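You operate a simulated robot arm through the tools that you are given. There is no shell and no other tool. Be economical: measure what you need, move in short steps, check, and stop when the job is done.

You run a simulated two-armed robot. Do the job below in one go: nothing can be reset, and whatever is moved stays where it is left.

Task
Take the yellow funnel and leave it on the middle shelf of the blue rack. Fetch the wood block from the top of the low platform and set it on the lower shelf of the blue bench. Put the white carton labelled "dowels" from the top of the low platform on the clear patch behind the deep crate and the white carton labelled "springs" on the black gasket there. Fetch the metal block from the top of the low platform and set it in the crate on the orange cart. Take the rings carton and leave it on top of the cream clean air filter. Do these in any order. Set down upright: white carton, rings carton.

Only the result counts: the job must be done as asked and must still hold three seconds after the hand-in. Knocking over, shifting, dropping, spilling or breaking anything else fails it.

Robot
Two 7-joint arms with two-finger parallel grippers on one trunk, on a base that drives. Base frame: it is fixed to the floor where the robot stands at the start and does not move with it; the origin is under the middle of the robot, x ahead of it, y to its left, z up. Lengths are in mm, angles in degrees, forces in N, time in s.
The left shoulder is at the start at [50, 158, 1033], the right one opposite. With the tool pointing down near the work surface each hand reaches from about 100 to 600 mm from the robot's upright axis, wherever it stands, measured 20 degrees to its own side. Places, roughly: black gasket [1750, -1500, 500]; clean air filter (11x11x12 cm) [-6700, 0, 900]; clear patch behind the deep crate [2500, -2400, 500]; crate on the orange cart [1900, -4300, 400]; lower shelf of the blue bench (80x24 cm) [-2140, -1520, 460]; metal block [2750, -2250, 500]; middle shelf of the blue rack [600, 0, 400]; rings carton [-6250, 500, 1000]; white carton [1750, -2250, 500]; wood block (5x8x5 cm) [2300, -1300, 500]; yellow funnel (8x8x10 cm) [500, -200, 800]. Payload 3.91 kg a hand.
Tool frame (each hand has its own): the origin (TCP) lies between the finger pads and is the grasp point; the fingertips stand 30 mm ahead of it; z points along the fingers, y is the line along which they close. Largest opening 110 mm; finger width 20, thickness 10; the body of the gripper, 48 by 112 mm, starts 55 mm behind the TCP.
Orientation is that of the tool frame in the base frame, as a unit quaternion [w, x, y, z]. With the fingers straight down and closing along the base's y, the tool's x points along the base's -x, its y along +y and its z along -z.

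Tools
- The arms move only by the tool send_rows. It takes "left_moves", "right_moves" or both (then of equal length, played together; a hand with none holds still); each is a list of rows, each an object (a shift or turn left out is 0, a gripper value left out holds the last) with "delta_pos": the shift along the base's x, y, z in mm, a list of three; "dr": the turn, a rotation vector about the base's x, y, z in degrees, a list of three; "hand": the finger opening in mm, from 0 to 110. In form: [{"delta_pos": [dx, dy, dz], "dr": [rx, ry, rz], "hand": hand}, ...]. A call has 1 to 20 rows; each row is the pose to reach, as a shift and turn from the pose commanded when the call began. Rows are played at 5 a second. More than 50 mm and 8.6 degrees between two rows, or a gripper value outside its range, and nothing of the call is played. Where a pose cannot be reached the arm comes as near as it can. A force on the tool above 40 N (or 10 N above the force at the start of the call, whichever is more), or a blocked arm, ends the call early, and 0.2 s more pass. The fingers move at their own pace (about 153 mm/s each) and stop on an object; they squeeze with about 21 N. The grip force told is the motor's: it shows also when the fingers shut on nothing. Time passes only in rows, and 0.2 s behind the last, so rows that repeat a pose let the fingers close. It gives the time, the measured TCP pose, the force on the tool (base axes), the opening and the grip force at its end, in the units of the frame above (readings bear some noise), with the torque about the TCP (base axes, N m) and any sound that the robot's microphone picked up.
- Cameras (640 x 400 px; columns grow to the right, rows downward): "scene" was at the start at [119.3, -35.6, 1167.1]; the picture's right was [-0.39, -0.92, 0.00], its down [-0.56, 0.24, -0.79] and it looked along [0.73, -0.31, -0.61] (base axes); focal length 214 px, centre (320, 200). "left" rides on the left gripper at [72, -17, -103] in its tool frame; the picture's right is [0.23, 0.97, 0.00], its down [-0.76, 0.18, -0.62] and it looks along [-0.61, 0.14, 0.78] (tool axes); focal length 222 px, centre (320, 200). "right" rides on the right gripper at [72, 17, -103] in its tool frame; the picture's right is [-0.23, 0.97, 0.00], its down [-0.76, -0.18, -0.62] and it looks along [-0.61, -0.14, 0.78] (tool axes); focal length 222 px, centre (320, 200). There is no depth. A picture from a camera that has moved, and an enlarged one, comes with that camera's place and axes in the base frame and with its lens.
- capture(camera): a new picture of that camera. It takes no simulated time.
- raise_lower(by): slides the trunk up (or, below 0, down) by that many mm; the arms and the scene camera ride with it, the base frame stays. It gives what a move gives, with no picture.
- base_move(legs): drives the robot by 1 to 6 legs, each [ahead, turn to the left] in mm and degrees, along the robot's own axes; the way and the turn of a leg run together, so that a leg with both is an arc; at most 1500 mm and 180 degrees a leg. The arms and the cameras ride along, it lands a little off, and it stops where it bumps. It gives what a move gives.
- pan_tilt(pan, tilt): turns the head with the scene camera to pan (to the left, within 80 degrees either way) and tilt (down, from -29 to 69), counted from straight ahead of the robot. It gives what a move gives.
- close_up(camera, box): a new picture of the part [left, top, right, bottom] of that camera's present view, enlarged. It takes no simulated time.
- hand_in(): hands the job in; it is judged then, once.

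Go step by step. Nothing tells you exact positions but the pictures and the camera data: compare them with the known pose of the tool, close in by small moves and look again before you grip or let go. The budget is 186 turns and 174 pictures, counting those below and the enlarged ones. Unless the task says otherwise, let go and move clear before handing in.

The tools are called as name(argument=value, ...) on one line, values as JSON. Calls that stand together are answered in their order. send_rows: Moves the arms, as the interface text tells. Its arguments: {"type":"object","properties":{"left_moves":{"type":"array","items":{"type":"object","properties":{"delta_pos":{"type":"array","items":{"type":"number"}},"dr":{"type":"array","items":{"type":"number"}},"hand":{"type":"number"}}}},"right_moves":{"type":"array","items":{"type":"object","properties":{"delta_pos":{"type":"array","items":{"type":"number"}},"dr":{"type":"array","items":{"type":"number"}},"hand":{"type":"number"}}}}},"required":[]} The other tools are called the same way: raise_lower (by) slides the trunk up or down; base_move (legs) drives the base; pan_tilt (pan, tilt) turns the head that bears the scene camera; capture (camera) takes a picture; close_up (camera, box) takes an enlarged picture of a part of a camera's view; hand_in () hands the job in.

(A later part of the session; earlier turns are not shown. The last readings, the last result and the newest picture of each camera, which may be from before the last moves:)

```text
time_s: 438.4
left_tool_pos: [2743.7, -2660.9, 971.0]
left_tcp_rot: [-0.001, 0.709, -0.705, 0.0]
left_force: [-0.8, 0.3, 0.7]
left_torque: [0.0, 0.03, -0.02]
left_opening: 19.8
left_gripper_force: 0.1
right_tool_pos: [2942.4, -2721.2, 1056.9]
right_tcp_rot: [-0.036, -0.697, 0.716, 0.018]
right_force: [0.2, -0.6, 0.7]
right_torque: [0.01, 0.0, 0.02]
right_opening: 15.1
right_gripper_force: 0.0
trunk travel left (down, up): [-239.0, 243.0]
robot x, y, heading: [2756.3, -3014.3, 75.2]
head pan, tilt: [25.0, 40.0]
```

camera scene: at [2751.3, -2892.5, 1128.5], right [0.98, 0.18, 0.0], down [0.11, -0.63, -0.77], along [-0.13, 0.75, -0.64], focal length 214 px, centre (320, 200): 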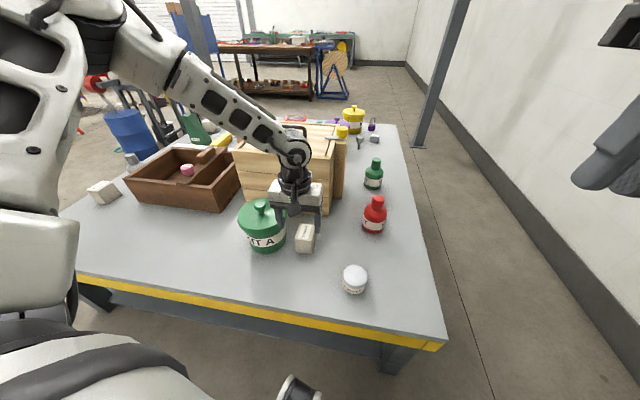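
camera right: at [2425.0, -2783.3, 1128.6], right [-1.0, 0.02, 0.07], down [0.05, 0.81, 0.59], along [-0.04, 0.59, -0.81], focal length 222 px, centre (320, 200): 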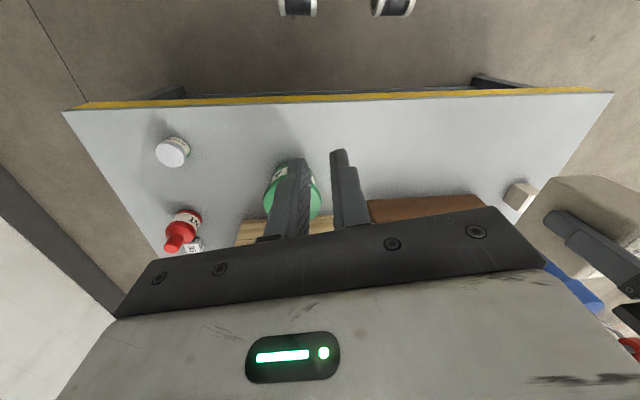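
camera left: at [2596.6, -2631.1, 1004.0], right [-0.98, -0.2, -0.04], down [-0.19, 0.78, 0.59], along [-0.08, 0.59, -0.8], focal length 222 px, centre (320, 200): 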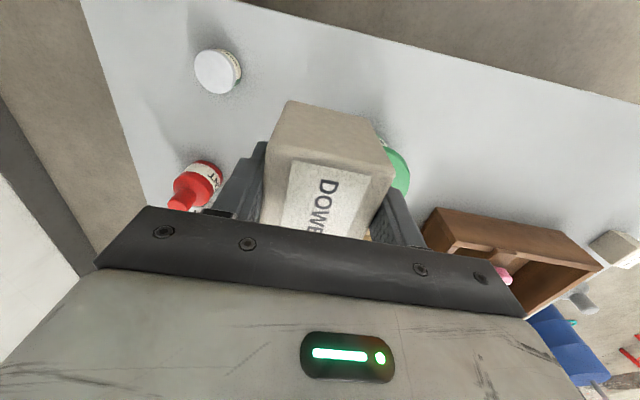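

base_move(legs=[[-20, 0], [0, 105], [900, 0], [0, 61], [390, 0], [0, -31]])

```text
time_s: 454.0
left_tool_pos: [1402.6, -3573.5, 972.9]
left_tcp_rot: [0.0, 0.934, 0.357, -0.001]
left_force: [-0.5, -0.1, -0.1]
left_torque: [-0.02, -0.02, -0.01]
left_opening: 20.1
left_gripper_force: 0.1
right_tool_pos: [1316.8, -3382.8, 1058.3]
right_tcp_rot: [0.032, 0.94, 0.34, 0.026]
right_force: [0.0, 0.7, 0.4]
right_torque: [0.01, -0.01, 0.01]
right_opening: 15.4
right_gripper_force: 0.0
trunk travel left (down, up): [-239.0, 243.0]
robot x, y, heading: [1659.5, -3332.6, -153.8]
head pan, tilt: [25.0, 40.0]
```

base_move(legs=[[0, 5.6], [1500, 0], [219, 0], [0, -31.5], [1300, 0], [0, -90]])

```text
time_s: 474.9
left_tool_pos: [-1247.1, -3979.7, 971.8]
left_tcp_rot: [-0.001, 0.806, -0.592, -0.001]
left_force: [-0.4, 0.3, -0.1]
left_torque: [0.01, 0.02, -0.02]
left_opening: 20.0
left_gripper_force: 0.1
right_tool_pos: [-1039.2, -3981.2, 1057.2]
right_tcp_rot: [0.039, 0.795, -0.605, -0.013]
right_force: [-0.3, 0.0, -0.6]
right_torque: [0.02, 0.01, -0.01]
right_opening: 15.0
right_gripper_force: 0.1
trunk travel left (down, up): [-239.0, 243.0]
robot x, y, heading: [-1133.6, -4318.1, 92.1]
head pan, tilt: [25.0, 40.0]
```

base_move(legs=[[0, -3.1], [1400, 0], [470, 0], [0, -59.3], [1048, 0], [0, -29.7]])

```text
time_s: 493.9
left_tool_pos: [89.8, -1808.6, 972.5]
left_tcp_rot: [0.0, -0.136, 0.991, 0.0]
left_force: [-0.1, -0.6, -0.2]
left_torque: [-0.02, 0.0, -0.01]
left_opening: 20.0
left_gripper_force: 0.0
right_tool_pos: [82.4, -2017.2, 1056.6]
right_tcp_rot: [-0.018, -0.117, 0.992, 0.038]
right_force: [-0.8, 0.0, -0.3]
right_torque: [-0.03, -0.01, 0.01]
right_opening: 15.0
right_gripper_force: 0.0
trunk travel left (down, up): [-239.0, 243.0]
robot x, y, heading: [-248.1, -1911.7, 0.3]
head pan, tilt: [25.0, 40.0]
```

base_move(legs=[[0, -1.4], [1418, 0], [0, 91], [985, 0], [0, -70], [400, 0]])

```text
time_s: 515.1
left_tool_pos: [1863.6, -602.2, 970.8]
left_tcp_rot: [0.001, -0.301, 0.954, 0.0]
left_force: [0.6, -0.5, -0.7]
left_torque: [0.02, 0.0, 0.01]
left_opening: 19.7
left_gripper_force: 0.1
right_tool_pos: [1924.4, -803.0, 1056.0]
right_tcp_rot: [-0.023, -0.283, 0.958, 0.034]
right_force: [-0.6, -0.2, 0.4]
right_torque: [0.01, -0.02, 0.0]
right_opening: 14.9
right_gripper_force: 0.1
trunk travel left (down, up): [-239.0, 243.0]
robot x, y, heading: [1582.2, -813.5, 19.7]
head pan, tilt: [25.0, 40.0]
```

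base_move(legs=[[0, -16.7], [1368, 0], [0, -39]])

pan_tilt(pan=-15, tilt=35)

capture(camera="scene")

```text
time_s: 524.7
left_tool_pos: [3266.0, -842.5, 971.6]
left_tcp_rot: [0.001, 0.168, 0.986, 0.0]
left_force: [0.2, 0.8, -0.1]
left_torque: [0.01, 0.0, -0.01]
left_opening: 19.9
left_gripper_force: 0.1
right_tool_pos: [3140.7, -1008.6, 1056.7]
right_tcp_rot: [-0.006, 0.185, 0.982, 0.042]
right_force: [0.2, -0.1, -0.4]
right_torque: [0.01, -0.03, 0.0]
right_opening: 15.0
right_gripper_force: 0.1
trunk travel left (down, up): [-239.0, 243.0]
robot x, y, heading: [2931.4, -731.0, -34.8]
head pan, tilt: [25.0, 40.0]
```

```text
time_s: 525.8
left_tool_pos: [3265.2, -843.2, 970.5]
left_tcp_rot: [0.0, 0.168, 0.986, 0.0]
left_force: [0.5, 0.3, -0.4]
left_torque: [-0.02, -0.03, 0.01]
left_opening: 19.9
left_gripper_force: 0.1
right_tool_pos: [3140.8, -1008.9, 1056.9]
right_tcp_rot: [-0.005, 0.185, 0.982, 0.041]
right_force: [0.1, 0.1, 0.6]
right_torque: [0.0, 0.01, 0.02]
right_opening: 15.1
right_gripper_force: 0.0
trunk travel left (down, up): [-239.0, 243.0]
robot x, y, heading: [2929.4, -731.6, -34.7]
head pan, tilt: [-15.0, 35.0]
```

```text
22 pictures are left
camera scene: at [3019.9, -825.3, 1136.0], right [-0.76, -0.65, 0.0], down [-0.37, 0.44, -0.82], along [0.53, -0.62, -0.57], focal length 214 px, centre (320, 200)
```

scene: 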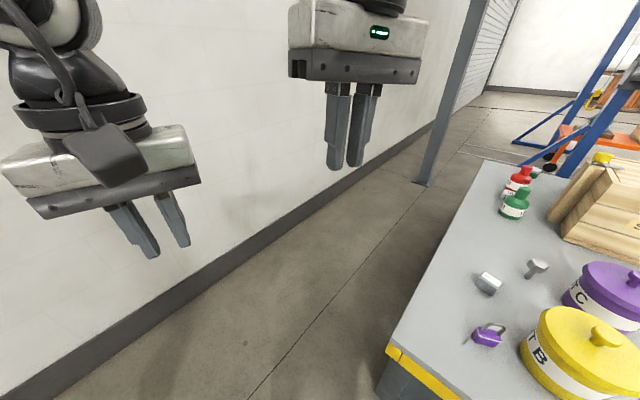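

The east strip is wide (3045 to 4140). Driving round the corner and down it, then facing west toward the cube.

base_move(legs=[[0, 13], [592, 0], [0, -68], [1475, 0], [0, -90], [85, 0]])

pan_tilt(pan=-20, tilt=40)

capture(camera="scene")

```text
time_s: 544.3
left_tool_pos: [3042.1, -2535.9, 972.6]
left_tcp_rot: [0.001, 0.992, 0.128, -0.001]
left_force: [-0.7, 0.2, 0.1]
left_torque: [-0.01, 0.01, 0.04]
left_opening: 19.9
left_gripper_force: 0.0
right_tool_pos: [3051.4, -2329.5, 1056.0]
right_tcp_rot: [0.037, 0.993, 0.11, 0.018]
right_force: [-1.0, -0.4, -0.2]
right_torque: [0.04, -0.03, -0.01]
right_opening: 14.8
right_gripper_force: 0.1
trunk travel left (down, up): [-239.0, 243.0]
robot x, y, heading: [3376.0, -2439.1, 179.5]
head pan, tilt: [-15.0, 35.0]
```

```text
time_s: 545.0
left_tool_pos: [3041.9, -2536.5, 972.1]
left_tcp_rot: [0.001, 0.992, 0.129, -0.002]
left_force: [-0.5, -0.2, 0.7]
left_torque: [0.01, -0.01, -0.02]
left_opening: 19.9
left_gripper_force: 0.1
right_tool_pos: [3052.8, -2327.8, 1056.4]
right_tcp_rot: [0.037, 0.993, 0.111, 0.016]
right_force: [-0.6, -0.3, 0.1]
right_torque: [-0.01, -0.02, 0.0]
right_opening: 15.0
right_gripper_force: 0.0
trunk travel left (down, up): [-239.0, 243.0]
robot x, y, heading: [3377.4, -2437.5, 179.5]
head pan, tilt: [-20.0, 40.0]
```

```text
21 pictures are left
camera scene: at [3260.9, -2410.0, 1128.5], right [0.35, 0.94, 0.0], down [0.6, -0.23, -0.77], along [-0.72, 0.27, -0.64], focal length 214 px, centre (320, 200)
```

scene: 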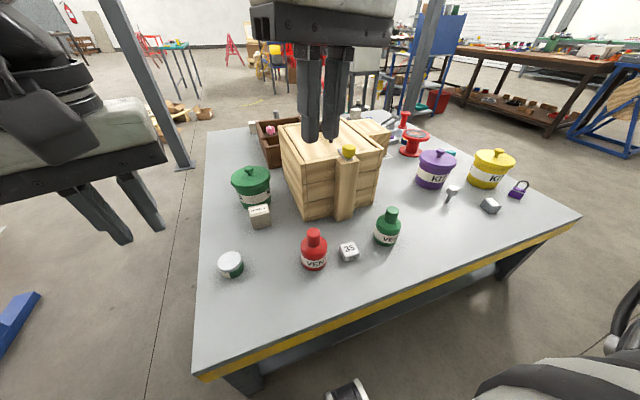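

The cube "35" is at about (2871,-2157). Lowering the trunk and bringing the right hand over it.

raise_lower(by=-150)

send_rows(right_moves=[{"delta_pos": [-15, 40, 0], "dr": [4, 2.4, 0], "hand": 90}, {"delta_pos": [-35, 80, 0], "dr": [4, 2.4, 0]}, {"delta_pos": [-60, 115, 0], "dr": [4, 2.4, 0]}, {"delta_pos": [-95, 145, 0], "dr": [4, 2.4, 0]}, {"delta_pos": [-135, 165, 0], "dr": [4, 2.4, 0]}, {"delta_pos": [-175, 171, -20], "dr": [4, 2.4, 0]}, {"delta_pos": [-181, 171, -65], "dr": [4, 2.4, 0]}, {"delta_pos": [-181, 171, -110], "dr": [4, 2.4, 0]}, {"delta_pos": [-181, 171, -155], "dr": [4, 2.4, 0]}, {"delta_pos": [-181, 171, -200], "dr": [4, 2.4, 0]}, {"delta_pos": [-181, 171, -200], "dr": [4, 2.4, 0]}])

capture(camera="right")

```text
time_s: 546.7
left_tool_pos: [3042.3, -2536.9, 822.9]
left_tcp_rot: [0.0, 0.992, 0.129, -0.002]
left_force: [-0.1, -0.2, 0.6]
left_torque: [-0.01, -0.04, -0.03]
left_opening: 20.1
left_gripper_force: 0.0
right_tool_pos: [3051.2, -2328.3, 906.4]
right_tcp_rot: [0.038, 0.993, 0.111, 0.017]
right_force: [-0.9, -0.1, -0.3]
right_torque: [-0.03, -0.01, -0.01]
right_opening: 14.8
right_gripper_force: 0.0
trunk travel left (down, up): [-89.0, 393.0]
robot x, y, heading: [3378.9, -2438.5, 179.3]
head pan, tilt: [-20.0, 40.0]
```

```text
time_s: 549.1
left_tool_pos: [3042.0, -2538.0, 822.2]
left_tcp_rot: [0.001, 0.992, 0.129, -0.001]
left_force: [0.4, -0.5, -0.2]
left_torque: [0.03, 0.05, 0.02]
left_opening: 20.1
left_gripper_force: 0.2
right_tool_pos: [2868.6, -2157.1, 707.5]
right_tcp_rot: [0.001, 0.994, 0.11, 0.001]
right_force: [-0.8, -0.1, 0.0]
right_torque: [-0.02, 0.01, 0.05]
right_opening: 90.0
right_gripper_force: 0.1
trunk travel left (down, up): [-89.0, 393.0]
robot x, y, heading: [3382.4, -2437.3, 179.4]
head pan, tilt: [-20.0, 40.0]
```

```text
20 pictures are left
camera right: at [2943.5, -2157.3, 811.6], right [-0.01, -1.0, 0.0], down [-0.78, 0.01, 0.62], along [-0.62, 0.0, -0.78], focal length 222 px, centre (320, 200)
```

right: 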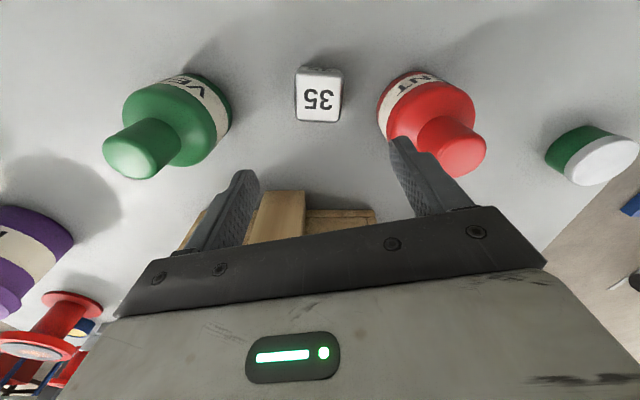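

Cube centre (2880,-2156), square to the axes. Aligning yaw, descending and gripping.

send_rows(right_moves=[{"delta_pos": [6, 1, -30], "dr": [0, 0, -6.5], "hand": 76}, {"delta_pos": [11, 1, -70], "dr": [0, 0, -12.7]}, {"delta_pos": [11, 1, -110], "dr": [0, 0, -12.7]}, {"delta_pos": [11, 1, -145], "dr": [0, 0, -12.7]}, {"delta_pos": [11, 1, -170], "dr": [0, 0, -12.7]}, {"delta_pos": [11, 1, -170], "dr": [0, 0, -12.7]}])

close_up(camera="scene", box=[270, 170, 430, 290])

```text
time_s: 550.5
left_tool_pos: [3041.8, -2536.5, 821.7]
left_tcp_rot: [0.001, 0.992, 0.129, -0.001]
left_force: [0.3, -0.4, 0.6]
left_torque: [-0.01, 0.02, 0.0]
left_opening: 19.9
left_gripper_force: 0.0
right_tool_pos: [2897.2, -2149.0, 552.0]
right_tcp_rot: [0.001, 1.0, 0.0, 0.0]
right_force: [-0.3, 0.0, -0.3]
right_torque: [0.01, -0.02, -0.04]
right_opening: 75.9
right_gripper_force: 0.1
right hand out of reach, approached as far as the arm can: row 4, 5, 6
trunk travel left (down, up): [-89.0, 393.0]
robot x, y, heading: [3382.0, -2440.7, 179.5]
head pan, tilt: [-20.0, 40.0]
```

```text
3.33 times, centred on (350, 230) of scene
camera zoom: at [3260.9, -2410.0, 978.5], right [0.35, 0.94, 0.0], down [0.6, -0.23, -0.77], along [-0.72, 0.27, -0.64], focal length 715 px, centre (220, 100)
```

zoom: 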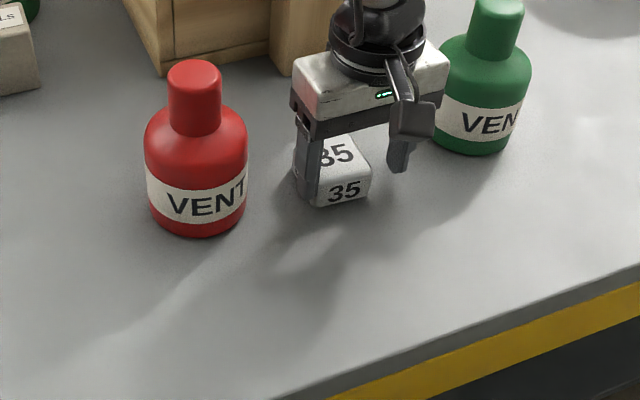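

Slightly short. I'll creep the base forward 18 mm and lower the trunk 15 mm.

base_move(legs=[[18, 0]])

raise_lower(by=-15)

send_rows(right_moves=[{"hand": 10}, {"hand": 10}, {"hand": 10}, {"hand": 10}, {"hand": 10}])

```text
time_s: 551.3
left_tool_pos: [3023.2, -2537.5, 822.3]
left_tcp_rot: [0.0, 0.992, 0.129, -0.002]
left_force: [0.6, 0.1, -0.1]
left_torque: [0.05, -0.02, 0.0]
left_opening: 20.1
left_gripper_force: 0.1
right_tool_pos: [2879.8, -2149.5, 552.3]
right_tcp_rot: [0.001, 1.0, -0.001, 0.0]
right_force: [-0.4, 0.1, -0.8]
right_torque: [-0.06, 0.01, 0.03]
right_opening: 76.2
right_gripper_force: 0.0
trunk travel left (down, up): [-89.0, 393.0]
robot x, y, heading: [3364.3, -2438.6, 179.3]
head pan, tilt: [-20.0, 40.0]
```

```text
time_s: 551.9
left_tool_pos: [3023.0, -2537.3, 805.4]
left_tcp_rot: [0.0, 0.992, 0.128, -0.001]
left_force: [-0.3, 0.7, -0.7]
left_torque: [0.02, -0.02, 0.0]
left_opening: 20.1
left_gripper_force: 0.1
right_tool_pos: [2878.8, -2147.8, 536.9]
right_tcp_rot: [0.001, 1.0, 0.0, -0.002]
right_force: [-0.3, -0.3, -1.5]
right_torque: [0.01, -0.01, 0.01]
right_opening: 76.5
right_gripper_force: 0.1
trunk travel left (down, up): [-74.0, 408.0]
robot x, y, heading: [3360.1, -2436.5, 179.3]
head pan, tilt: [-20.0, 40.0]
```

```text
time_s: 553.1
left_tool_pos: [3023.8, -2537.8, 807.0]
left_tcp_rot: [0.0, 0.992, 0.129, -0.003]
left_force: [-0.1, -0.2, 0.3]
left_torque: [0.0, 0.01, -0.01]
left_opening: 20.2
left_gripper_force: 0.0
right_tool_pos: [2879.2, -2149.1, 537.3]
right_tcp_rot: [0.001, 1.0, 0.0, -0.001]
right_force: [-0.2, 1.1, 2.3]
right_torque: [0.0, -0.01, 0.01]
right_opening: 55.7
right_gripper_force: 21.0
trunk travel left (down, up): [-74.0, 408.0]
robot x, y, heading: [3361.5, -2439.7, 179.2]
head pan, tilt: [-20.0, 40.0]
```

Gripped at 55.7 mm. Lifting with the trunk, then drawing the hand in.

raise_lower(by=180)

send_rows(right_moves=[{"delta_pos": [20, -10, 30]}, {"delta_pos": [50, -30, 60]}, {"delta_pos": [80, -60, 90]}, {"delta_pos": [110, -90, 115]}, {"delta_pos": [140, -120, 130]}, {"delta_pos": [160, -155, 140]}, {"delta_pos": [170, -185, 150]}, {"delta_pos": [170, -185, 150]}])

capture(camera="right")

```text
time_s: 555.1
left_tool_pos: [3023.9, -2536.4, 986.4]
left_tcp_rot: [0.0, 0.992, 0.129, -0.001]
left_force: [-0.3, -0.1, 0.7]
left_torque: [0.03, 0.0, 0.03]
left_opening: 20.0
left_gripper_force: 0.2
right_tool_pos: [2879.3, -2148.4, 717.9]
right_tcp_rot: [0.001, 1.0, -0.001, 0.0]
right_force: [0.2, -0.1, -2.6]
right_torque: [-0.01, -0.05, 0.0]
right_opening: 55.6
right_gripper_force: 21.1
trunk travel left (down, up): [-254.0, 228.0]
robot x, y, heading: [3364.8, -2438.9, 179.4]
head pan, tilt: [-20.0, 40.0]
```

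```text
refused: row 3 steps farther than a row can; nothing moved
```

```text
18 pictures are left
camera right: at [2951.7, -2164.6, 821.0], right [-0.23, -0.97, 0.0], down [-0.76, 0.18, 0.62], along [-0.61, 0.14, -0.78], focal length 222 px, centre (320, 200)
```

right: 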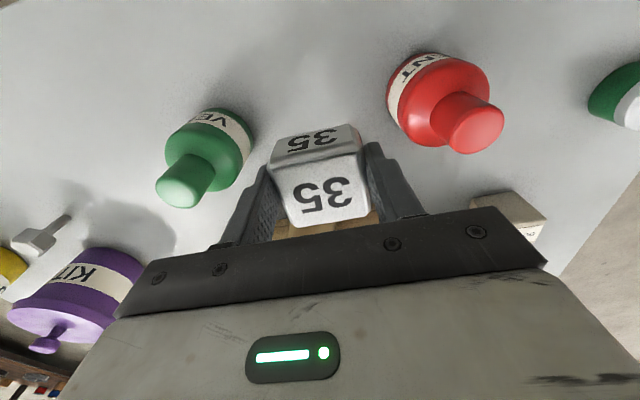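

The cube is held. Retracting with smaller steps.

send_rows(right_moves=[{"delta_pos": [10, -5, 40]}, {"delta_pos": [25, -15, 80]}, {"delta_pos": [45, -35, 110]}, {"delta_pos": [68, -60, 135]}, {"delta_pos": [92, -88, 155]}, {"delta_pos": [115, -118, 170]}, {"delta_pos": [138, -148, 180]}, {"delta_pos": [151, -180, 190]}, {"delta_pos": [151, -180, 190]}])

base_move(legs=[[-105, 0], [0, 90], [-1475, 0], [0, 68], [-592, 0], [0, 22]])

```text
time_s: 557.1
left_tool_pos: [3023.0, -2536.8, 985.1]
left_tcp_rot: [0.001, 0.992, 0.128, -0.001]
left_force: [0.3, -0.7, 0.5]
left_torque: [-0.02, -0.01, -0.06]
left_opening: 19.7
left_gripper_force: 0.0
right_tool_pos: [3031.9, -2328.0, 908.2]
right_tcp_rot: [0.001, 1.0, 0.0, 0.0]
right_force: [-0.1, 0.1, -2.1]
right_torque: [0.03, 0.02, 0.01]
right_opening: 55.6
right_gripper_force: 20.9
trunk travel left (down, up): [-254.0, 228.0]
robot x, y, heading: [3362.0, -2438.9, 179.3]
head pan, tilt: [-20.0, 40.0]
```

```text
time_s: 576.2
left_tool_pos: [3236.8, -647.8, 987.1]
left_tcp_rot: [0.001, -0.153, 0.988, 0.0]
left_force: [0.3, -0.2, 0.2]
left_torque: [-0.02, -0.03, -0.03]
left_opening: 19.8
left_gripper_force: 0.1
right_tool_pos: [3239.1, -856.2, 909.3]
right_tcp_rot: [0.0, -0.024, 1.0, 0.002]
right_force: [-0.4, -0.5, -2.9]
right_torque: [-0.02, 0.02, -0.01]
right_opening: 55.9
right_gripper_force: 20.8
trunk travel left (down, up): [-254.0, 228.0]
robot x, y, heading: [2899.9, -760.2, 2.1]
head pan, tilt: [-20.0, 40.0]
```

base_move(legs=[[-1318, 0], [0, 17.6], [-400, 0], [0, 70], [-990, 0], [0, 90]])

```text
time_s: 597.4
left_tool_pos: [899.7, -2031.0, 987.6]
left_tcp_rot: [0.001, 0.989, 0.145, -0.001]
left_force: [0.0, 0.0, 0.2]
left_torque: [0.05, -0.03, -0.01]
left_opening: 19.8
left_gripper_force: 0.0
right_tool_pos: [902.0, -1822.1, 908.7]
right_tcp_rot: [0.001, 1.0, 0.016, 0.001]
right_force: [-0.7, 0.0, -2.5]
right_torque: [0.0, -0.01, 0.01]
right_opening: 55.7
right_gripper_force: 20.7
trunk travel left (down, up): [-254.0, 228.0]
robot x, y, heading: [1231.2, -1921.1, -178.8]
head pan, tilt: [-20.0, 40.0]
```

base_move(legs=[[0, -1.5], [1480, 0], [0, 32.5], [1006, 0], [0, 57.8]])

```text
time_s: 614.1
left_tool_pos: [-1024.4, -2778.5, 986.9]
left_tcp_rot: [0.002, 0.614, 0.789, -0.001]
left_force: [-0.1, -0.4, -0.4]
left_torque: [0.03, 0.01, 0.01]
left_opening: 20.0
left_gripper_force: 0.1
right_tool_pos: [-1233.1, -2770.4, 908.5]
right_tcp_rot: [0.001, 0.71, 0.704, 0.0]
right_force: [0.0, 0.0, -2.3]
right_torque: [0.03, -0.02, -0.01]
right_opening: 55.8
right_gripper_force: 21.3
trunk travel left (down, up): [-254.0, 228.0]
robot x, y, heading: [-1119.0, -2440.9, -91.0]
head pan, tilt: [-20.0, 40.0]
```

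base_move(legs=[[0, 1.5], [1400, 0], [410, 0], [0, 69], [1000, 0], [800, 0]])

pan_tilt(pan=25, tilt=25)

capture(camera="scene")

```text
time_s: 635.4
left_tool_pos: [921.2, -4926.7, 987.5]
left_tcp_rot: [0.0, 0.046, 0.999, 0.0]
left_force: [-0.1, 0.2, 0.2]
left_torque: [-0.01, 0.02, 0.0]
left_opening: 20.1
left_gripper_force: 0.1
right_tool_pos: [843.0, -5121.4, 909.2]
right_tcp_rot: [0.001, 0.174, 0.985, 0.001]
right_force: [1.0, 0.8, -2.6]
right_torque: [0.01, 0.05, 0.01]
right_opening: 55.5
right_gripper_force: 21.4
trunk travel left (down, up): [-254.0, 228.0]
robot x, y, heading: [569.5, -4900.7, -20.8]
head pan, tilt: [-20.0, 40.0]
```

```text
time_s: 636.5
left_tool_pos: [919.3, -4927.0, 987.6]
left_tcp_rot: [0.002, 0.046, 0.999, 0.0]
left_force: [-1.0, -0.3, -0.8]
left_torque: [0.05, 0.02, 0.0]
left_opening: 19.8
left_gripper_force: 0.0
right_tool_pos: [841.5, -5120.7, 908.9]
right_tcp_rot: [0.0, 0.175, 0.985, 0.001]
right_force: [-0.6, -0.5, -2.6]
right_torque: [0.02, 0.01, 0.0]
right_opening: 55.7
right_gripper_force: 21.0
trunk travel left (down, up): [-254.0, 228.0]
robot x, y, heading: [567.0, -4903.4, -20.7]
head pan, tilt: [25.0, 25.0]
```

```text
17 pictures are left
camera scene: at [698.4, -4912.0, 1166.7], right [0.07, -1.0, 0.0], down [-0.42, -0.03, -0.91], along [0.9, 0.07, -0.42], focal length 214 px, centre (320, 200)
```

scene: 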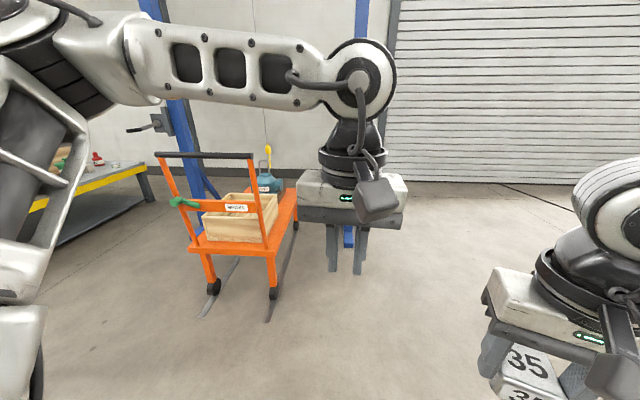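

The cart's crate is near (1900,-4300). I'll approach from the south side with the right hand toward it.

base_move(legs=[[0, 20.6], [1073, 0], [0, 90], [30, 0]])

pan_tilt(pan=-25, tilt=40)

capture(camera="scene")

```text
time_s: 646.5
left_tool_pos: [1596.7, -4564.8, 990.8]
left_tcp_rot: [-0.02, 0.75, -0.661, 0.01]
left_force: [16.7, 1.6, 2.6]
left_torque: [0.07, -0.52, -0.16]
left_opening: 11.2
left_gripper_force: 0.1
right_tool_pos: [1792.4, -4600.1, 909.3]
right_tcp_rot: [-0.001, -0.662, 0.749, 0.001]
right_force: [-0.4, -0.2, -2.3]
right_torque: [-0.04, 0.01, 0.01]
right_opening: 55.7
right_gripper_force: 21.3
trunk travel left (down, up): [-254.0, 228.0]
robot x, y, heading: [1639.2, -4914.6, 82.0]
head pan, tilt: [25.0, 25.0]
stopped in leg 3: the force on the tool passed its limit at 47 N (the readings are from after the stop); the commanded pose is now the measured one
```

```text
time_s: 647.7
left_tool_pos: [1595.7, -4564.7, 990.9]
left_tcp_rot: [-0.019, 0.751, -0.66, 0.009]
left_force: [20.5, 3.3, 15.6]
left_torque: [0.24, -0.35, -0.22]
left_opening: 9.7
left_gripper_force: 0.0
right_tool_pos: [1793.4, -4599.9, 908.1]
right_tcp_rot: [-0.001, -0.662, 0.749, 0.001]
right_force: [0.4, 0.2, -3.1]
right_torque: [-0.01, -0.02, 0.01]
right_opening: 55.7
right_gripper_force: 21.1
trunk travel left (down, up): [-254.0, 228.0]
robot x, y, heading: [1645.1, -4917.3, 82.4]
head pan, tilt: [-25.0, 40.0]
```

```text
16 pictures are left
camera scene: at [1694.7, -4805.9, 1143.5], right [0.84, -0.54, 0.0], down [-0.35, -0.54, -0.77], along [0.41, 0.64, -0.64], focal length 214 px, centre (320, 200)
```

scene: 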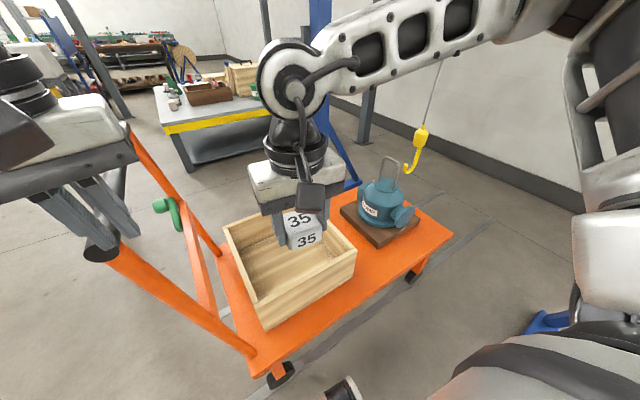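

The left fingers are against the end of the cart's handle bar. I'll lift the left hand clear first, then turn a bit more so the right hand reaches the crate from the side.

send_rows(left_moves=[{"delta_pos": [8, 0, 0]}, {"delta_pos": [12, -10, 20]}, {"delta_pos": [12, -30, 60]}, {"delta_pos": [12, -40, 105]}, {"delta_pos": [12, -40, 150]}, {"delta_pos": [12, -40, 150]}])

```text
time_s: 649.1
left_tool_pos: [1564.7, -4599.9, 1150.1]
left_tcp_rot: [-0.016, 0.751, -0.66, 0.009]
left_force: [0.1, 0.2, 0.3]
left_torque: [-0.02, 0.02, -0.01]
left_opening: 20.2
left_gripper_force: 0.1
left hand out of reach, approached as far as the arm can: row 2, 3, 4, 5, 6
right_tool_pos: [1790.7, -4598.5, 909.6]
right_tcp_rot: [-0.001, -0.662, 0.75, 0.001]
right_force: [0.8, -0.7, -2.4]
right_torque: [-0.02, 0.03, 0.03]
right_opening: 55.4
right_gripper_force: 21.1
trunk travel left (down, up): [-254.0, 228.0]
robot x, y, heading: [1638.6, -4913.3, 82.2]
head pan, tilt: [-25.0, 40.0]
```

send_rows(right_moves=[{"delta_pos": [32, 36, 0]}, {"delta_pos": [64, 72, 0]}, {"delta_pos": [96, 108, 0]}, {"delta_pos": [128, 144, 0]}, {"delta_pos": [158, 178, 0]}, {"delta_pos": [158, 178, 0]}])

base_move(legs=[[0, 17]])

capture(camera="scene")

```text
time_s: 650.5
left_tool_pos: [1563.3, -4599.9, 1152.2]
left_tcp_rot: [-0.017, 0.751, -0.66, 0.008]
left_force: [-0.4, -0.6, -0.9]
left_torque: [0.0, 0.01, 0.0]
left_opening: 20.1
left_gripper_force: 0.1
right_tool_pos: [1948.6, -4422.0, 907.3]
right_tcp_rot: [0.0, -0.663, 0.749, 0.0]
right_force: [-0.4, 0.7, -2.6]
right_torque: [-0.02, -0.01, -0.03]
right_opening: 55.7
right_gripper_force: 21.0
trunk travel left (down, up): [-254.0, 228.0]
robot x, y, heading: [1641.5, -4911.8, 82.0]
head pan, tilt: [-25.0, 40.0]
```

```text
time_s: 651.8
left_tool_pos: [1475.1, -4635.7, 1150.1]
left_tcp_rot: [-0.018, 0.84, -0.542, 0.006]
left_force: [0.0, 0.0, 0.0]
left_torque: [-0.01, 0.01, 0.01]
left_opening: 20.0
left_gripper_force: 0.0
right_tool_pos: [1793.3, -4354.2, 907.1]
right_tcp_rot: [0.002, 0.764, -0.645, -0.001]
right_force: [0.2, 0.7, -2.2]
right_torque: [-0.04, -0.01, -0.01]
right_opening: 55.7
right_gripper_force: 21.0
trunk travel left (down, up): [-254.0, 228.0]
robot x, y, heading: [1641.8, -4910.7, 99.0]
head pan, tilt: [-25.0, 40.0]
```

```text
15 pictures are left
camera scene: at [1658.0, -4795.3, 1143.4], right [0.96, -0.27, 0.0], down [-0.18, -0.62, -0.77], along [0.21, 0.74, -0.64], focal length 214 px, centre (320, 200)
```

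scene: 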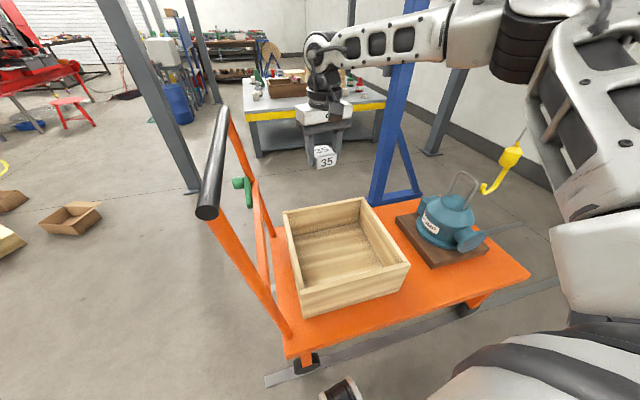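

The crate interior is centred near (1876,-4305). I'll move over (1850,-4345), lower the trunk, then lower the cube inside.

send_rows(right_moves=[{"delta_pos": [30, 4, 0]}, {"delta_pos": [57, 9, 0]}, {"delta_pos": [57, 9, 0]}])

raise_lower(by=-215)

send_rows(right_moves=[{"delta_pos": [0, 0, -40]}, {"delta_pos": [0, 0, -80]}, {"delta_pos": [0, 0, -120]}, {"delta_pos": [0, 0, -160]}, {"delta_pos": [0, 0, -190]}, {"delta_pos": [0, 0, -205]}, {"delta_pos": [0, 0, -205]}])

capture(camera="scene")

```text
time_s: 652.6
left_tool_pos: [1476.4, -4636.4, 1151.2]
left_tcp_rot: [-0.017, 0.84, -0.542, 0.006]
left_force: [-0.5, -0.2, -0.2]
left_torque: [-0.01, -0.01, 0.0]
left_opening: 19.9
left_gripper_force: 0.1
right_tool_pos: [1850.7, -4346.1, 908.2]
right_tcp_rot: [0.001, 0.765, -0.644, 0.0]
right_force: [-0.6, 0.0, -2.3]
right_torque: [0.0, 0.04, 0.0]
right_opening: 55.8
right_gripper_force: 21.5
trunk travel left (down, up): [-254.0, 228.0]
robot x, y, heading: [1643.5, -4913.7, 98.9]
head pan, tilt: [-25.0, 40.0]
```

```text
time_s: 654.9
left_tool_pos: [1475.3, -4637.3, 935.8]
left_tcp_rot: [-0.017, 0.84, -0.542, 0.006]
left_force: [0.0, -0.7, -0.8]
left_torque: [0.04, 0.0, -0.03]
left_opening: 20.0
left_gripper_force: 0.0
right_tool_pos: [1848.9, -4346.0, 692.9]
right_tcp_rot: [0.0, 0.765, -0.644, 0.0]
right_force: [-0.5, -0.2, -2.8]
right_torque: [-0.03, -0.01, -0.01]
right_opening: 55.7
right_gripper_force: 21.3
trunk travel left (down, up): [-39.0, 443.0]
robot x, y, heading: [1643.8, -4911.0, 99.3]
head pan, tilt: [-25.0, 40.0]
```

```text
time_s: 656.5
left_tool_pos: [1475.6, -4636.9, 935.1]
left_tcp_rot: [-0.018, 0.84, -0.543, 0.006]
left_force: [0.0, 0.3, 1.4]
left_torque: [-0.01, -0.03, 0.01]
left_opening: 20.0
left_gripper_force: 0.0
right_tool_pos: [1863.9, -4368.4, 512.2]
right_tcp_rot: [-0.001, 0.765, -0.644, -0.001]
right_force: [0.2, -0.2, -2.5]
right_torque: [-0.01, 0.0, -0.01]
right_opening: 55.6
right_gripper_force: 21.1
right hand out of reach, approached as far as the arm can: row 4, 5, 6, 7
trunk travel left (down, up): [-39.0, 443.0]
robot x, y, heading: [1639.7, -4914.8, 99.1]
head pan, tilt: [-25.0, 40.0]
```

```text
14 pictures are left
camera scene: at [1658.3, -4795.3, 928.4], right [0.96, -0.27, 0.0], down [-0.18, -0.62, -0.77], along [0.21, 0.74, -0.64], focal length 214 px, centre (320, 200)
```

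scene: 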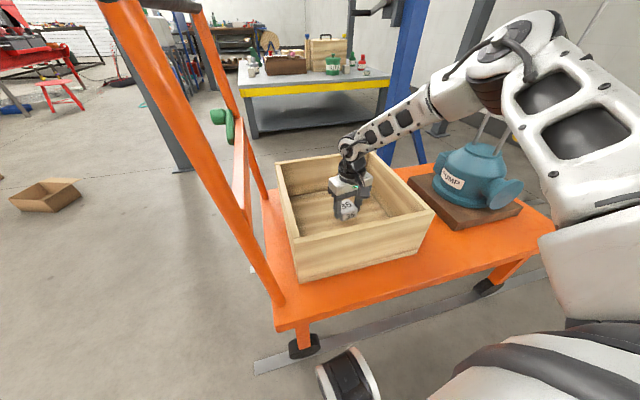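

The cube is inside the crate. Lowering further with the trunk until it touches.

raise_lower(by=-36)

send_rows(right_moves=[{"delta_pos": [10, -18, -12]}, {"delta_pos": [20, -36, -24]}, {"delta_pos": [24, -46, -36]}, {"delta_pos": [24, -50, -48]}])

capture(camera="right")

```text
time_s: 657.3
left_tool_pos: [1476.2, -4636.9, 899.5]
left_tcp_rot: [-0.02, 0.84, -0.543, 0.006]
left_force: [0.2, -0.1, 0.1]
left_torque: [0.03, 0.0, -0.02]
left_opening: 20.2
left_gripper_force: 0.1
right_tool_pos: [1863.5, -4368.6, 478.4]
right_tcp_rot: [0.0, 0.765, -0.644, -0.002]
right_force: [1.0, -2.0, 8.7]
right_torque: [-0.21, -0.17, -0.01]
right_opening: 55.4
right_gripper_force: 21.1
trunk travel left (down, up): [-3.0, 479.0]
robot x, y, heading: [1642.6, -4911.5, 99.0]
head pan, tilt: [-25.0, 40.0]
```

```text
time_s: 657.9
left_tool_pos: [1474.6, -4638.4, 900.2]
left_tcp_rot: [-0.019, 0.84, -0.543, 0.006]
left_force: [-0.6, -0.2, 0.4]
left_torque: [0.05, 0.02, -0.03]
left_opening: 19.9
left_gripper_force: 0.0
right_tool_pos: [1870.8, -4387.2, 470.2]
right_tcp_rot: [-0.007, 0.767, -0.642, -0.012]
right_force: [0.9, -11.6, 24.6]
right_torque: [-0.44, -0.84, -0.26]
right_opening: 55.7
right_gripper_force: 21.0
trunk travel left (down, up): [-3.0, 479.0]
robot x, y, heading: [1639.5, -4916.8, 99.2]
head pan, tilt: [-25.0, 40.0]
stopped in row 2 (right hand): the force on the tool passed its limit at 100 N (the readings are from after the stop); the commanded pose is now the measured one
```

```text
13 pictures are left
camera right: at [1868.4, -4463.6, 572.0], right [-1.0, 0.05, 0.01], down [0.05, 0.76, 0.64], along [0.03, 0.64, -0.77], focal length 222 px, centre (320, 200)
```

right: 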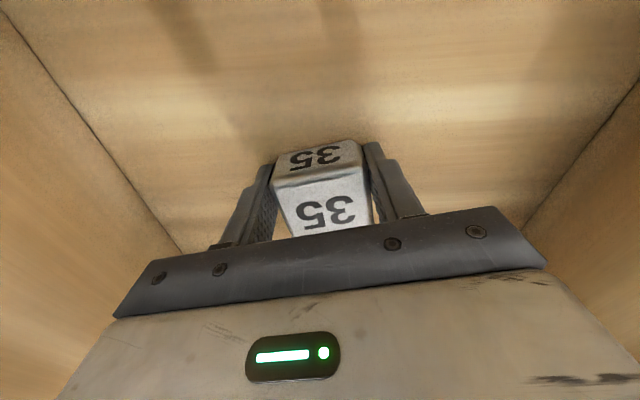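

It's on the crate's floor. Releasing and rising with the trunk.

send_rows(right_moves=[{"delta_pos": [0, 0, 3], "hand": 60}, {"delta_pos": [0, 0, 5], "hand": 72}, {"delta_pos": [0, 0, 6], "hand": 80}, {"delta_pos": [0, 0, 6], "hand": 80}])

raise_lower(by=245)

capture(camera="scene")

```text
time_s: 658.9
left_tool_pos: [1476.2, -4636.1, 899.7]
left_tcp_rot: [-0.017, 0.84, -0.542, 0.006]
left_force: [-0.3, 0.4, 0.6]
left_torque: [-0.01, 0.01, 0.01]
left_opening: 19.9
left_gripper_force: 0.1
right_tool_pos: [1872.6, -4387.1, 473.6]
right_tcp_rot: [-0.006, 0.767, -0.642, -0.011]
right_force: [0.0, 0.5, -1.1]
right_torque: [0.0, 0.04, -0.03]
right_opening: 79.9
right_gripper_force: 0.1
trunk travel left (down, up): [-3.0, 479.0]
robot x, y, heading: [1639.6, -4915.2, 99.1]
head pan, tilt: [-25.0, 40.0]
```

```text
time_s: 661.4
left_tool_pos: [1475.4, -4636.9, 1144.9]
left_tcp_rot: [-0.018, 0.841, -0.541, 0.006]
left_force: [0.3, 0.0, 0.1]
left_torque: [0.04, -0.03, 0.04]
left_opening: 19.9
left_gripper_force: 0.0
right_tool_pos: [1872.2, -4387.5, 717.7]
right_tcp_rot: [-0.007, 0.767, -0.642, -0.012]
right_force: [-1.0, 0.6, -0.7]
right_torque: [0.03, -0.01, -0.03]
right_opening: 79.9
right_gripper_force: 0.1
trunk travel left (down, up): [-248.0, 234.0]
robot x, y, heading: [1646.0, -4916.0, 99.0]
head pan, tilt: [-25.0, 40.0]
```

```text
12 pictures are left
camera scene: at [1658.0, -4795.2, 1137.4], right [0.96, -0.27, 0.0], down [-0.18, -0.62, -0.77], along [0.21, 0.74, -0.64], focal length 214 px, centre (320, 200)
```

scene: 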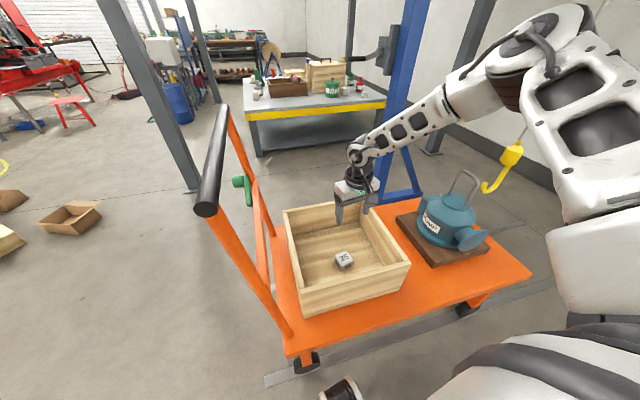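

The metal cube is in the crate. I'll draw in the right hand and head west for the last task.

send_rows(right_moves=[{"delta_pos": [0, 0, 45]}, {"delta_pos": [0, 0, 90]}, {"delta_pos": [0, 0, 135]}, {"delta_pos": [-10, -20, 175]}, {"delta_pos": [-30, -55, 200]}, {"delta_pos": [-52, -95, 210]}, {"delta_pos": [-75, -135, 220]}, {"delta_pos": [-98, -175, 230]}, {"delta_pos": [-112, -203, 235]}, {"delta_pos": [-112, -203, 235], "hand": 20}])

base_move(legs=[[-150, 0], [0, 81], [1400, 0], [0, -28.3], [1400, 0], [171, 0]])

```text
time_s: 663.6
left_tool_pos: [1475.8, -4635.2, 1145.3]
left_tcp_rot: [-0.018, 0.84, -0.542, 0.006]
left_force: [-0.1, 0.1, -0.4]
left_torque: [-0.03, -0.02, 0.02]
left_opening: 20.1
left_gripper_force: 0.1
right_tool_pos: [1758.9, -4590.8, 953.4]
right_tcp_rot: [-0.006, 0.767, -0.642, -0.012]
right_force: [-0.2, -0.6, 0.0]
right_torque: [-0.05, -0.03, -0.01]
right_opening: 19.9
right_gripper_force: 0.2
trunk travel left (down, up): [-248.0, 234.0]
robot x, y, heading: [1637.9, -4914.3, 99.0]
head pan, tilt: [-25.0, 40.0]
```

```text
time_s: 684.0
left_tool_pos: [-1434.3, -4355.8, 1144.6]
left_tcp_rot: [-0.019, 0.995, -0.1, -0.003]
left_force: [0.1, 0.5, -0.6]
left_torque: [0.01, -0.03, 0.03]
left_opening: 20.0
left_gripper_force: 0.1
right_tool_pos: [-1305.0, -4097.9, 954.3]
right_tcp_rot: [0.0, 0.975, -0.222, -0.013]
right_force: [-0.1, 0.4, 0.1]
right_torque: [-0.01, -0.01, -0.02]
right_opening: 19.9
right_gripper_force: 0.0
trunk travel left (down, up): [-248.0, 234.0]
robot x, y, heading: [-1110.1, -4385.6, 153.4]
head pan, tilt: [-25.0, 40.0]
```

pan_tilt(pan=10, tilt=15)

capture(camera="scene")

```text
time_s: 685.0
left_tool_pos: [-1433.6, -4357.0, 1144.7]
left_tcp_rot: [-0.019, 0.995, -0.099, -0.004]
left_force: [0.3, -0.6, -0.3]
left_torque: [0.02, -0.02, -0.01]
left_opening: 20.2
left_gripper_force: 0.0
right_tool_pos: [-1304.9, -4099.1, 953.6]
right_tcp_rot: [0.0, 0.975, -0.222, -0.013]
right_force: [-0.3, 0.2, 0.0]
right_torque: [-0.02, 0.01, 0.03]
right_opening: 19.8
right_gripper_force: 0.1
trunk travel left (down, up): [-248.0, 234.0]
robot x, y, heading: [-1108.9, -4384.4, 153.7]
head pan, tilt: [10.0, 15.0]
```

```text
11 pictures are left
camera scene: at [-1236.0, -4340.7, 1177.0], right [0.29, 0.96, 0.0], down [0.25, -0.07, -0.97], along [-0.93, 0.28, -0.26], focal length 214 px, centre (320, 200)
```

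scene: 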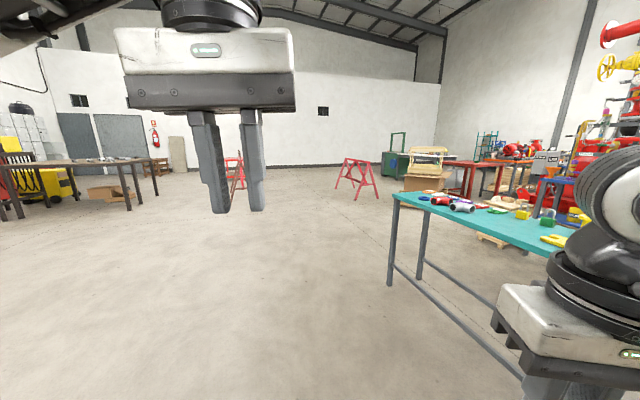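

base_move(legs=[[0, 16.7], [1500, 0], [518, 0], [0, -45], [1500, 0], [1000, 0]])

pan_tilt(pan=0, tilt=12)

capture(camera="scene")

```text
time_s: 709.6
left_tool_pos: [-4859.4, -1944.4, 1145.2]
left_tcp_rot: [-0.02, 0.946, -0.323, 0.001]
left_force: [0.6, 0.1, -0.3]
left_torque: [-0.01, 0.01, -0.02]
left_opening: 19.7
left_gripper_force: 0.1
right_tool_pos: [-4630.9, -1771.7, 952.8]
right_tcp_rot: [-0.003, 0.899, -0.437, -0.012]
right_force: [-0.7, 0.3, -0.6]
right_torque: [0.0, 0.01, 0.01]
right_opening: 20.1
right_gripper_force: 0.2
trunk travel left (down, up): [-248.0, 234.0]
robot x, y, heading: [-4581.4, -2114.4, 127.2]
head pan, tilt: [10.0, 15.0]
```

```text
time_s: 710.3
left_tool_pos: [-4859.0, -1945.4, 1144.8]
left_tcp_rot: [-0.018, 0.947, -0.322, 0.001]
left_force: [0.1, -0.4, -0.3]
left_torque: [0.0, 0.01, 0.06]
left_opening: 20.3
left_gripper_force: 0.0
right_tool_pos: [-4629.5, -1771.2, 953.6]
right_tcp_rot: [-0.004, 0.899, -0.437, -0.013]
right_force: [-0.6, -0.6, -0.4]
right_torque: [0.0, -0.01, -0.01]
right_opening: 19.9
right_gripper_force: 0.0
trunk travel left (down, up): [-248.0, 234.0]
robot x, y, heading: [-4582.3, -2115.8, 127.2]
head pan, tilt: [0.0, 12.0]
```

```text
10 pictures are left
camera scene: at [-4662.3, -2008.7, 1181.9], right [0.8, 0.6, 0.0], down [0.13, -0.17, -0.98], along [-0.59, 0.78, -0.21], focal length 214 px, centre (320, 200)
```

scene: 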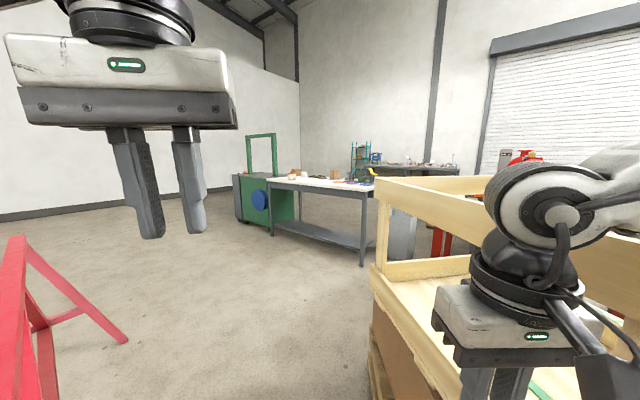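

base_move(legs=[[0, 8], [1226, 0], [0, 12.6], [1182, 0], [0, -57.8]])

pan_tilt(pan=0, tilt=25)

capture(camera="scene")

```text
time_s: 712.6
left_tool_pos: [-4942.7, -1944.3, 1151.7]
left_tcp_rot: [-0.048, 0.97, -0.238, -0.001]
left_force: [0.2, 0.6, -0.3]
left_torque: [0.03, 0.05, -0.01]
left_opening: 20.0
left_gripper_force: 0.0
right_tool_pos: [-4735.9, -1736.1, 954.5]
right_tcp_rot: [-0.003, 0.928, -0.372, -0.013]
right_force: [-0.1, 0.9, 0.4]
right_torque: [0.02, 0.01, 0.02]
right_opening: 20.3
right_gripper_force: 0.1
trunk travel left (down, up): [-248.0, 234.0]
robot x, y, heading: [-4649.6, -2073.8, 135.1]
head pan, tilt: [0.0, 12.0]
stopped in leg 2: the robot was blocked; the commanded pose is now the measured one
```

```text
time_s: 713.4
left_tool_pos: [-4944.0, -1944.6, 1151.5]
left_tcp_rot: [-0.048, 0.97, -0.238, -0.001]
left_force: [0.4, -0.4, 0.1]
left_torque: [0.0, -0.01, 0.01]
left_opening: 20.3
left_gripper_force: 0.1
right_tool_pos: [-4737.5, -1736.8, 953.8]
right_tcp_rot: [-0.004, 0.928, -0.371, -0.013]
right_force: [0.1, 0.7, 0.4]
right_torque: [-0.01, 0.01, 0.0]
right_opening: 20.5
right_gripper_force: 0.0
trunk travel left (down, up): [-248.0, 234.0]
robot x, y, heading: [-4649.1, -2076.5, 134.9]
head pan, tilt: [0.0, 25.0]
```

```text
9 pictures are left
camera scene: at [-4743.5, -1984.6, 1160.8], right [0.71, 0.71, 0.0], down [0.3, -0.3, -0.91], along [-0.64, 0.64, -0.42], focal length 214 px, centre (320, 200)
```

scene: 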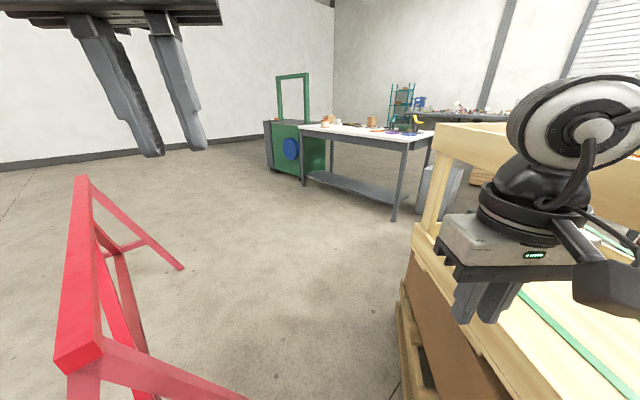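

I bumped the pallet crate on the right; the gap beside the red sawhorse is too narrow. I'll go round the sawhorse's south and west sides instead.

base_move(legs=[[-700, 0], [0, 59], [1078, 0], [0, -18.4], [1500, 0], [220, 0]])

```text
time_s: 734.1
left_tool_pos: [-7195.4, -2812.5, 1150.3]
left_tcp_rot: [-0.045, 0.992, 0.118, -0.017]
left_force: [0.0, 0.0, -0.8]
left_torque: [-0.01, 0.0, -0.03]
left_opening: 20.0
left_gripper_force: 0.0
right_tool_pos: [-7175.9, -2518.5, 953.8]
right_tcp_rot: [0.002, 1.0, -0.022, -0.012]
right_force: [-0.4, 0.2, 0.1]
right_torque: [0.01, 0.0, 0.01]
right_opening: 20.0
right_gripper_force: 0.0
trunk travel left (down, up): [-248.0, 234.0]
robot x, y, heading: [-6885.5, -2719.5, 176.4]
head pan, tilt: [0.0, 25.0]
```

base_move(legs=[[0, -86.4], [1100, 0], [0, -21], [900, 0], [0, 21]])

pan_tilt(pan=0, tilt=22)

capture(camera="scene")

```text
time_s: 750.0
left_tool_pos: [-6763.2, -470.3, 1149.2]
left_tcp_rot: [-0.045, 0.818, -0.573, 0.016]
left_force: [-0.2, 0.6, -0.1]
left_torque: [-0.01, 0.01, -0.02]
left_opening: 19.8
left_gripper_force: 0.1
right_tool_pos: [-6469.5, -455.5, 953.8]
right_tcp_rot: [-0.008, 0.732, -0.681, -0.011]
right_force: [-0.5, -0.3, 0.2]
right_torque: [-0.02, -0.01, 0.03]
right_opening: 19.9
right_gripper_force: 0.0
trunk travel left (down, up): [-248.0, 234.0]
robot x, y, heading: [-6633.3, -764.7, 92.6]
head pan, tilt: [0.0, 25.0]
```

```text
time_s: 750.6
left_tool_pos: [-6764.8, -469.8, 1150.8]
left_tcp_rot: [-0.045, 0.819, -0.572, 0.016]
left_force: [-0.5, 0.4, 0.6]
left_torque: [0.01, 0.01, 0.0]
left_opening: 19.9
left_gripper_force: 0.1
right_tool_pos: [-6470.5, -455.8, 954.1]
right_tcp_rot: [-0.008, 0.732, -0.681, -0.01]
right_force: [-0.3, -0.2, -0.7]
right_torque: [-0.03, -0.02, 0.0]
right_opening: 19.9
right_gripper_force: 0.1
trunk travel left (down, up): [-248.0, 234.0]
robot x, y, heading: [-6633.8, -763.0, 92.6]
head pan, tilt: [0.0, 22.0]
```

```text
8 pictures are left
camera scene: at [-6640.8, -635.4, 1165.6], right [1.0, 0.05, 0.0], down [0.02, -0.37, -0.93], along [-0.04, 0.93, -0.37], focal length 214 px, centre (320, 200)
```

scene: 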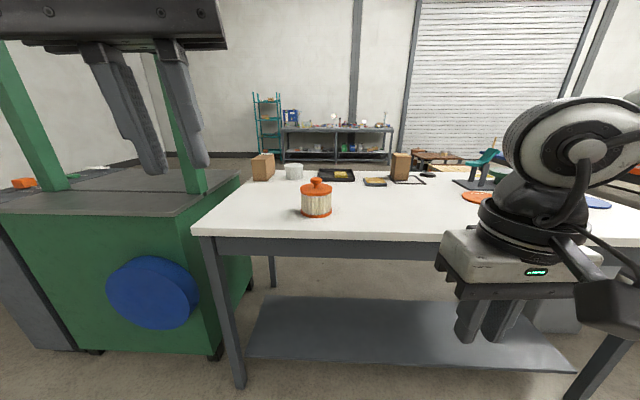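

The filter and cartons are on this bench. One zoom to read them.

close_up(camera="scene", box=[240, 140, 440, 240])

```text
3.20 times, centred on (340, 190) of scene
camera zoom: at [-6640.8, -635.4, 1165.6], right [1.0, 0.05, 0.0], down [0.02, -0.37, -0.93], along [-0.04, 0.93, -0.37], focal length 686 px, centre (256, 232)
```

zoom: 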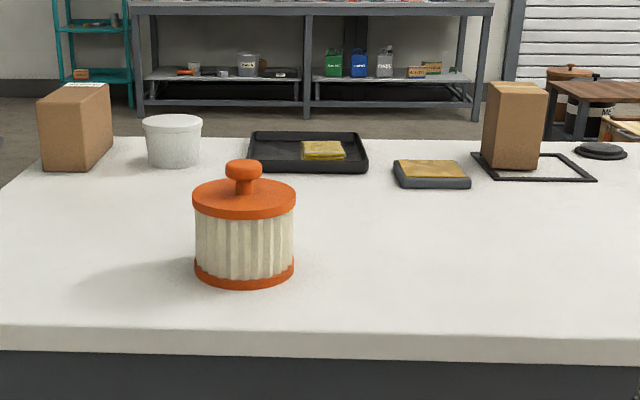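

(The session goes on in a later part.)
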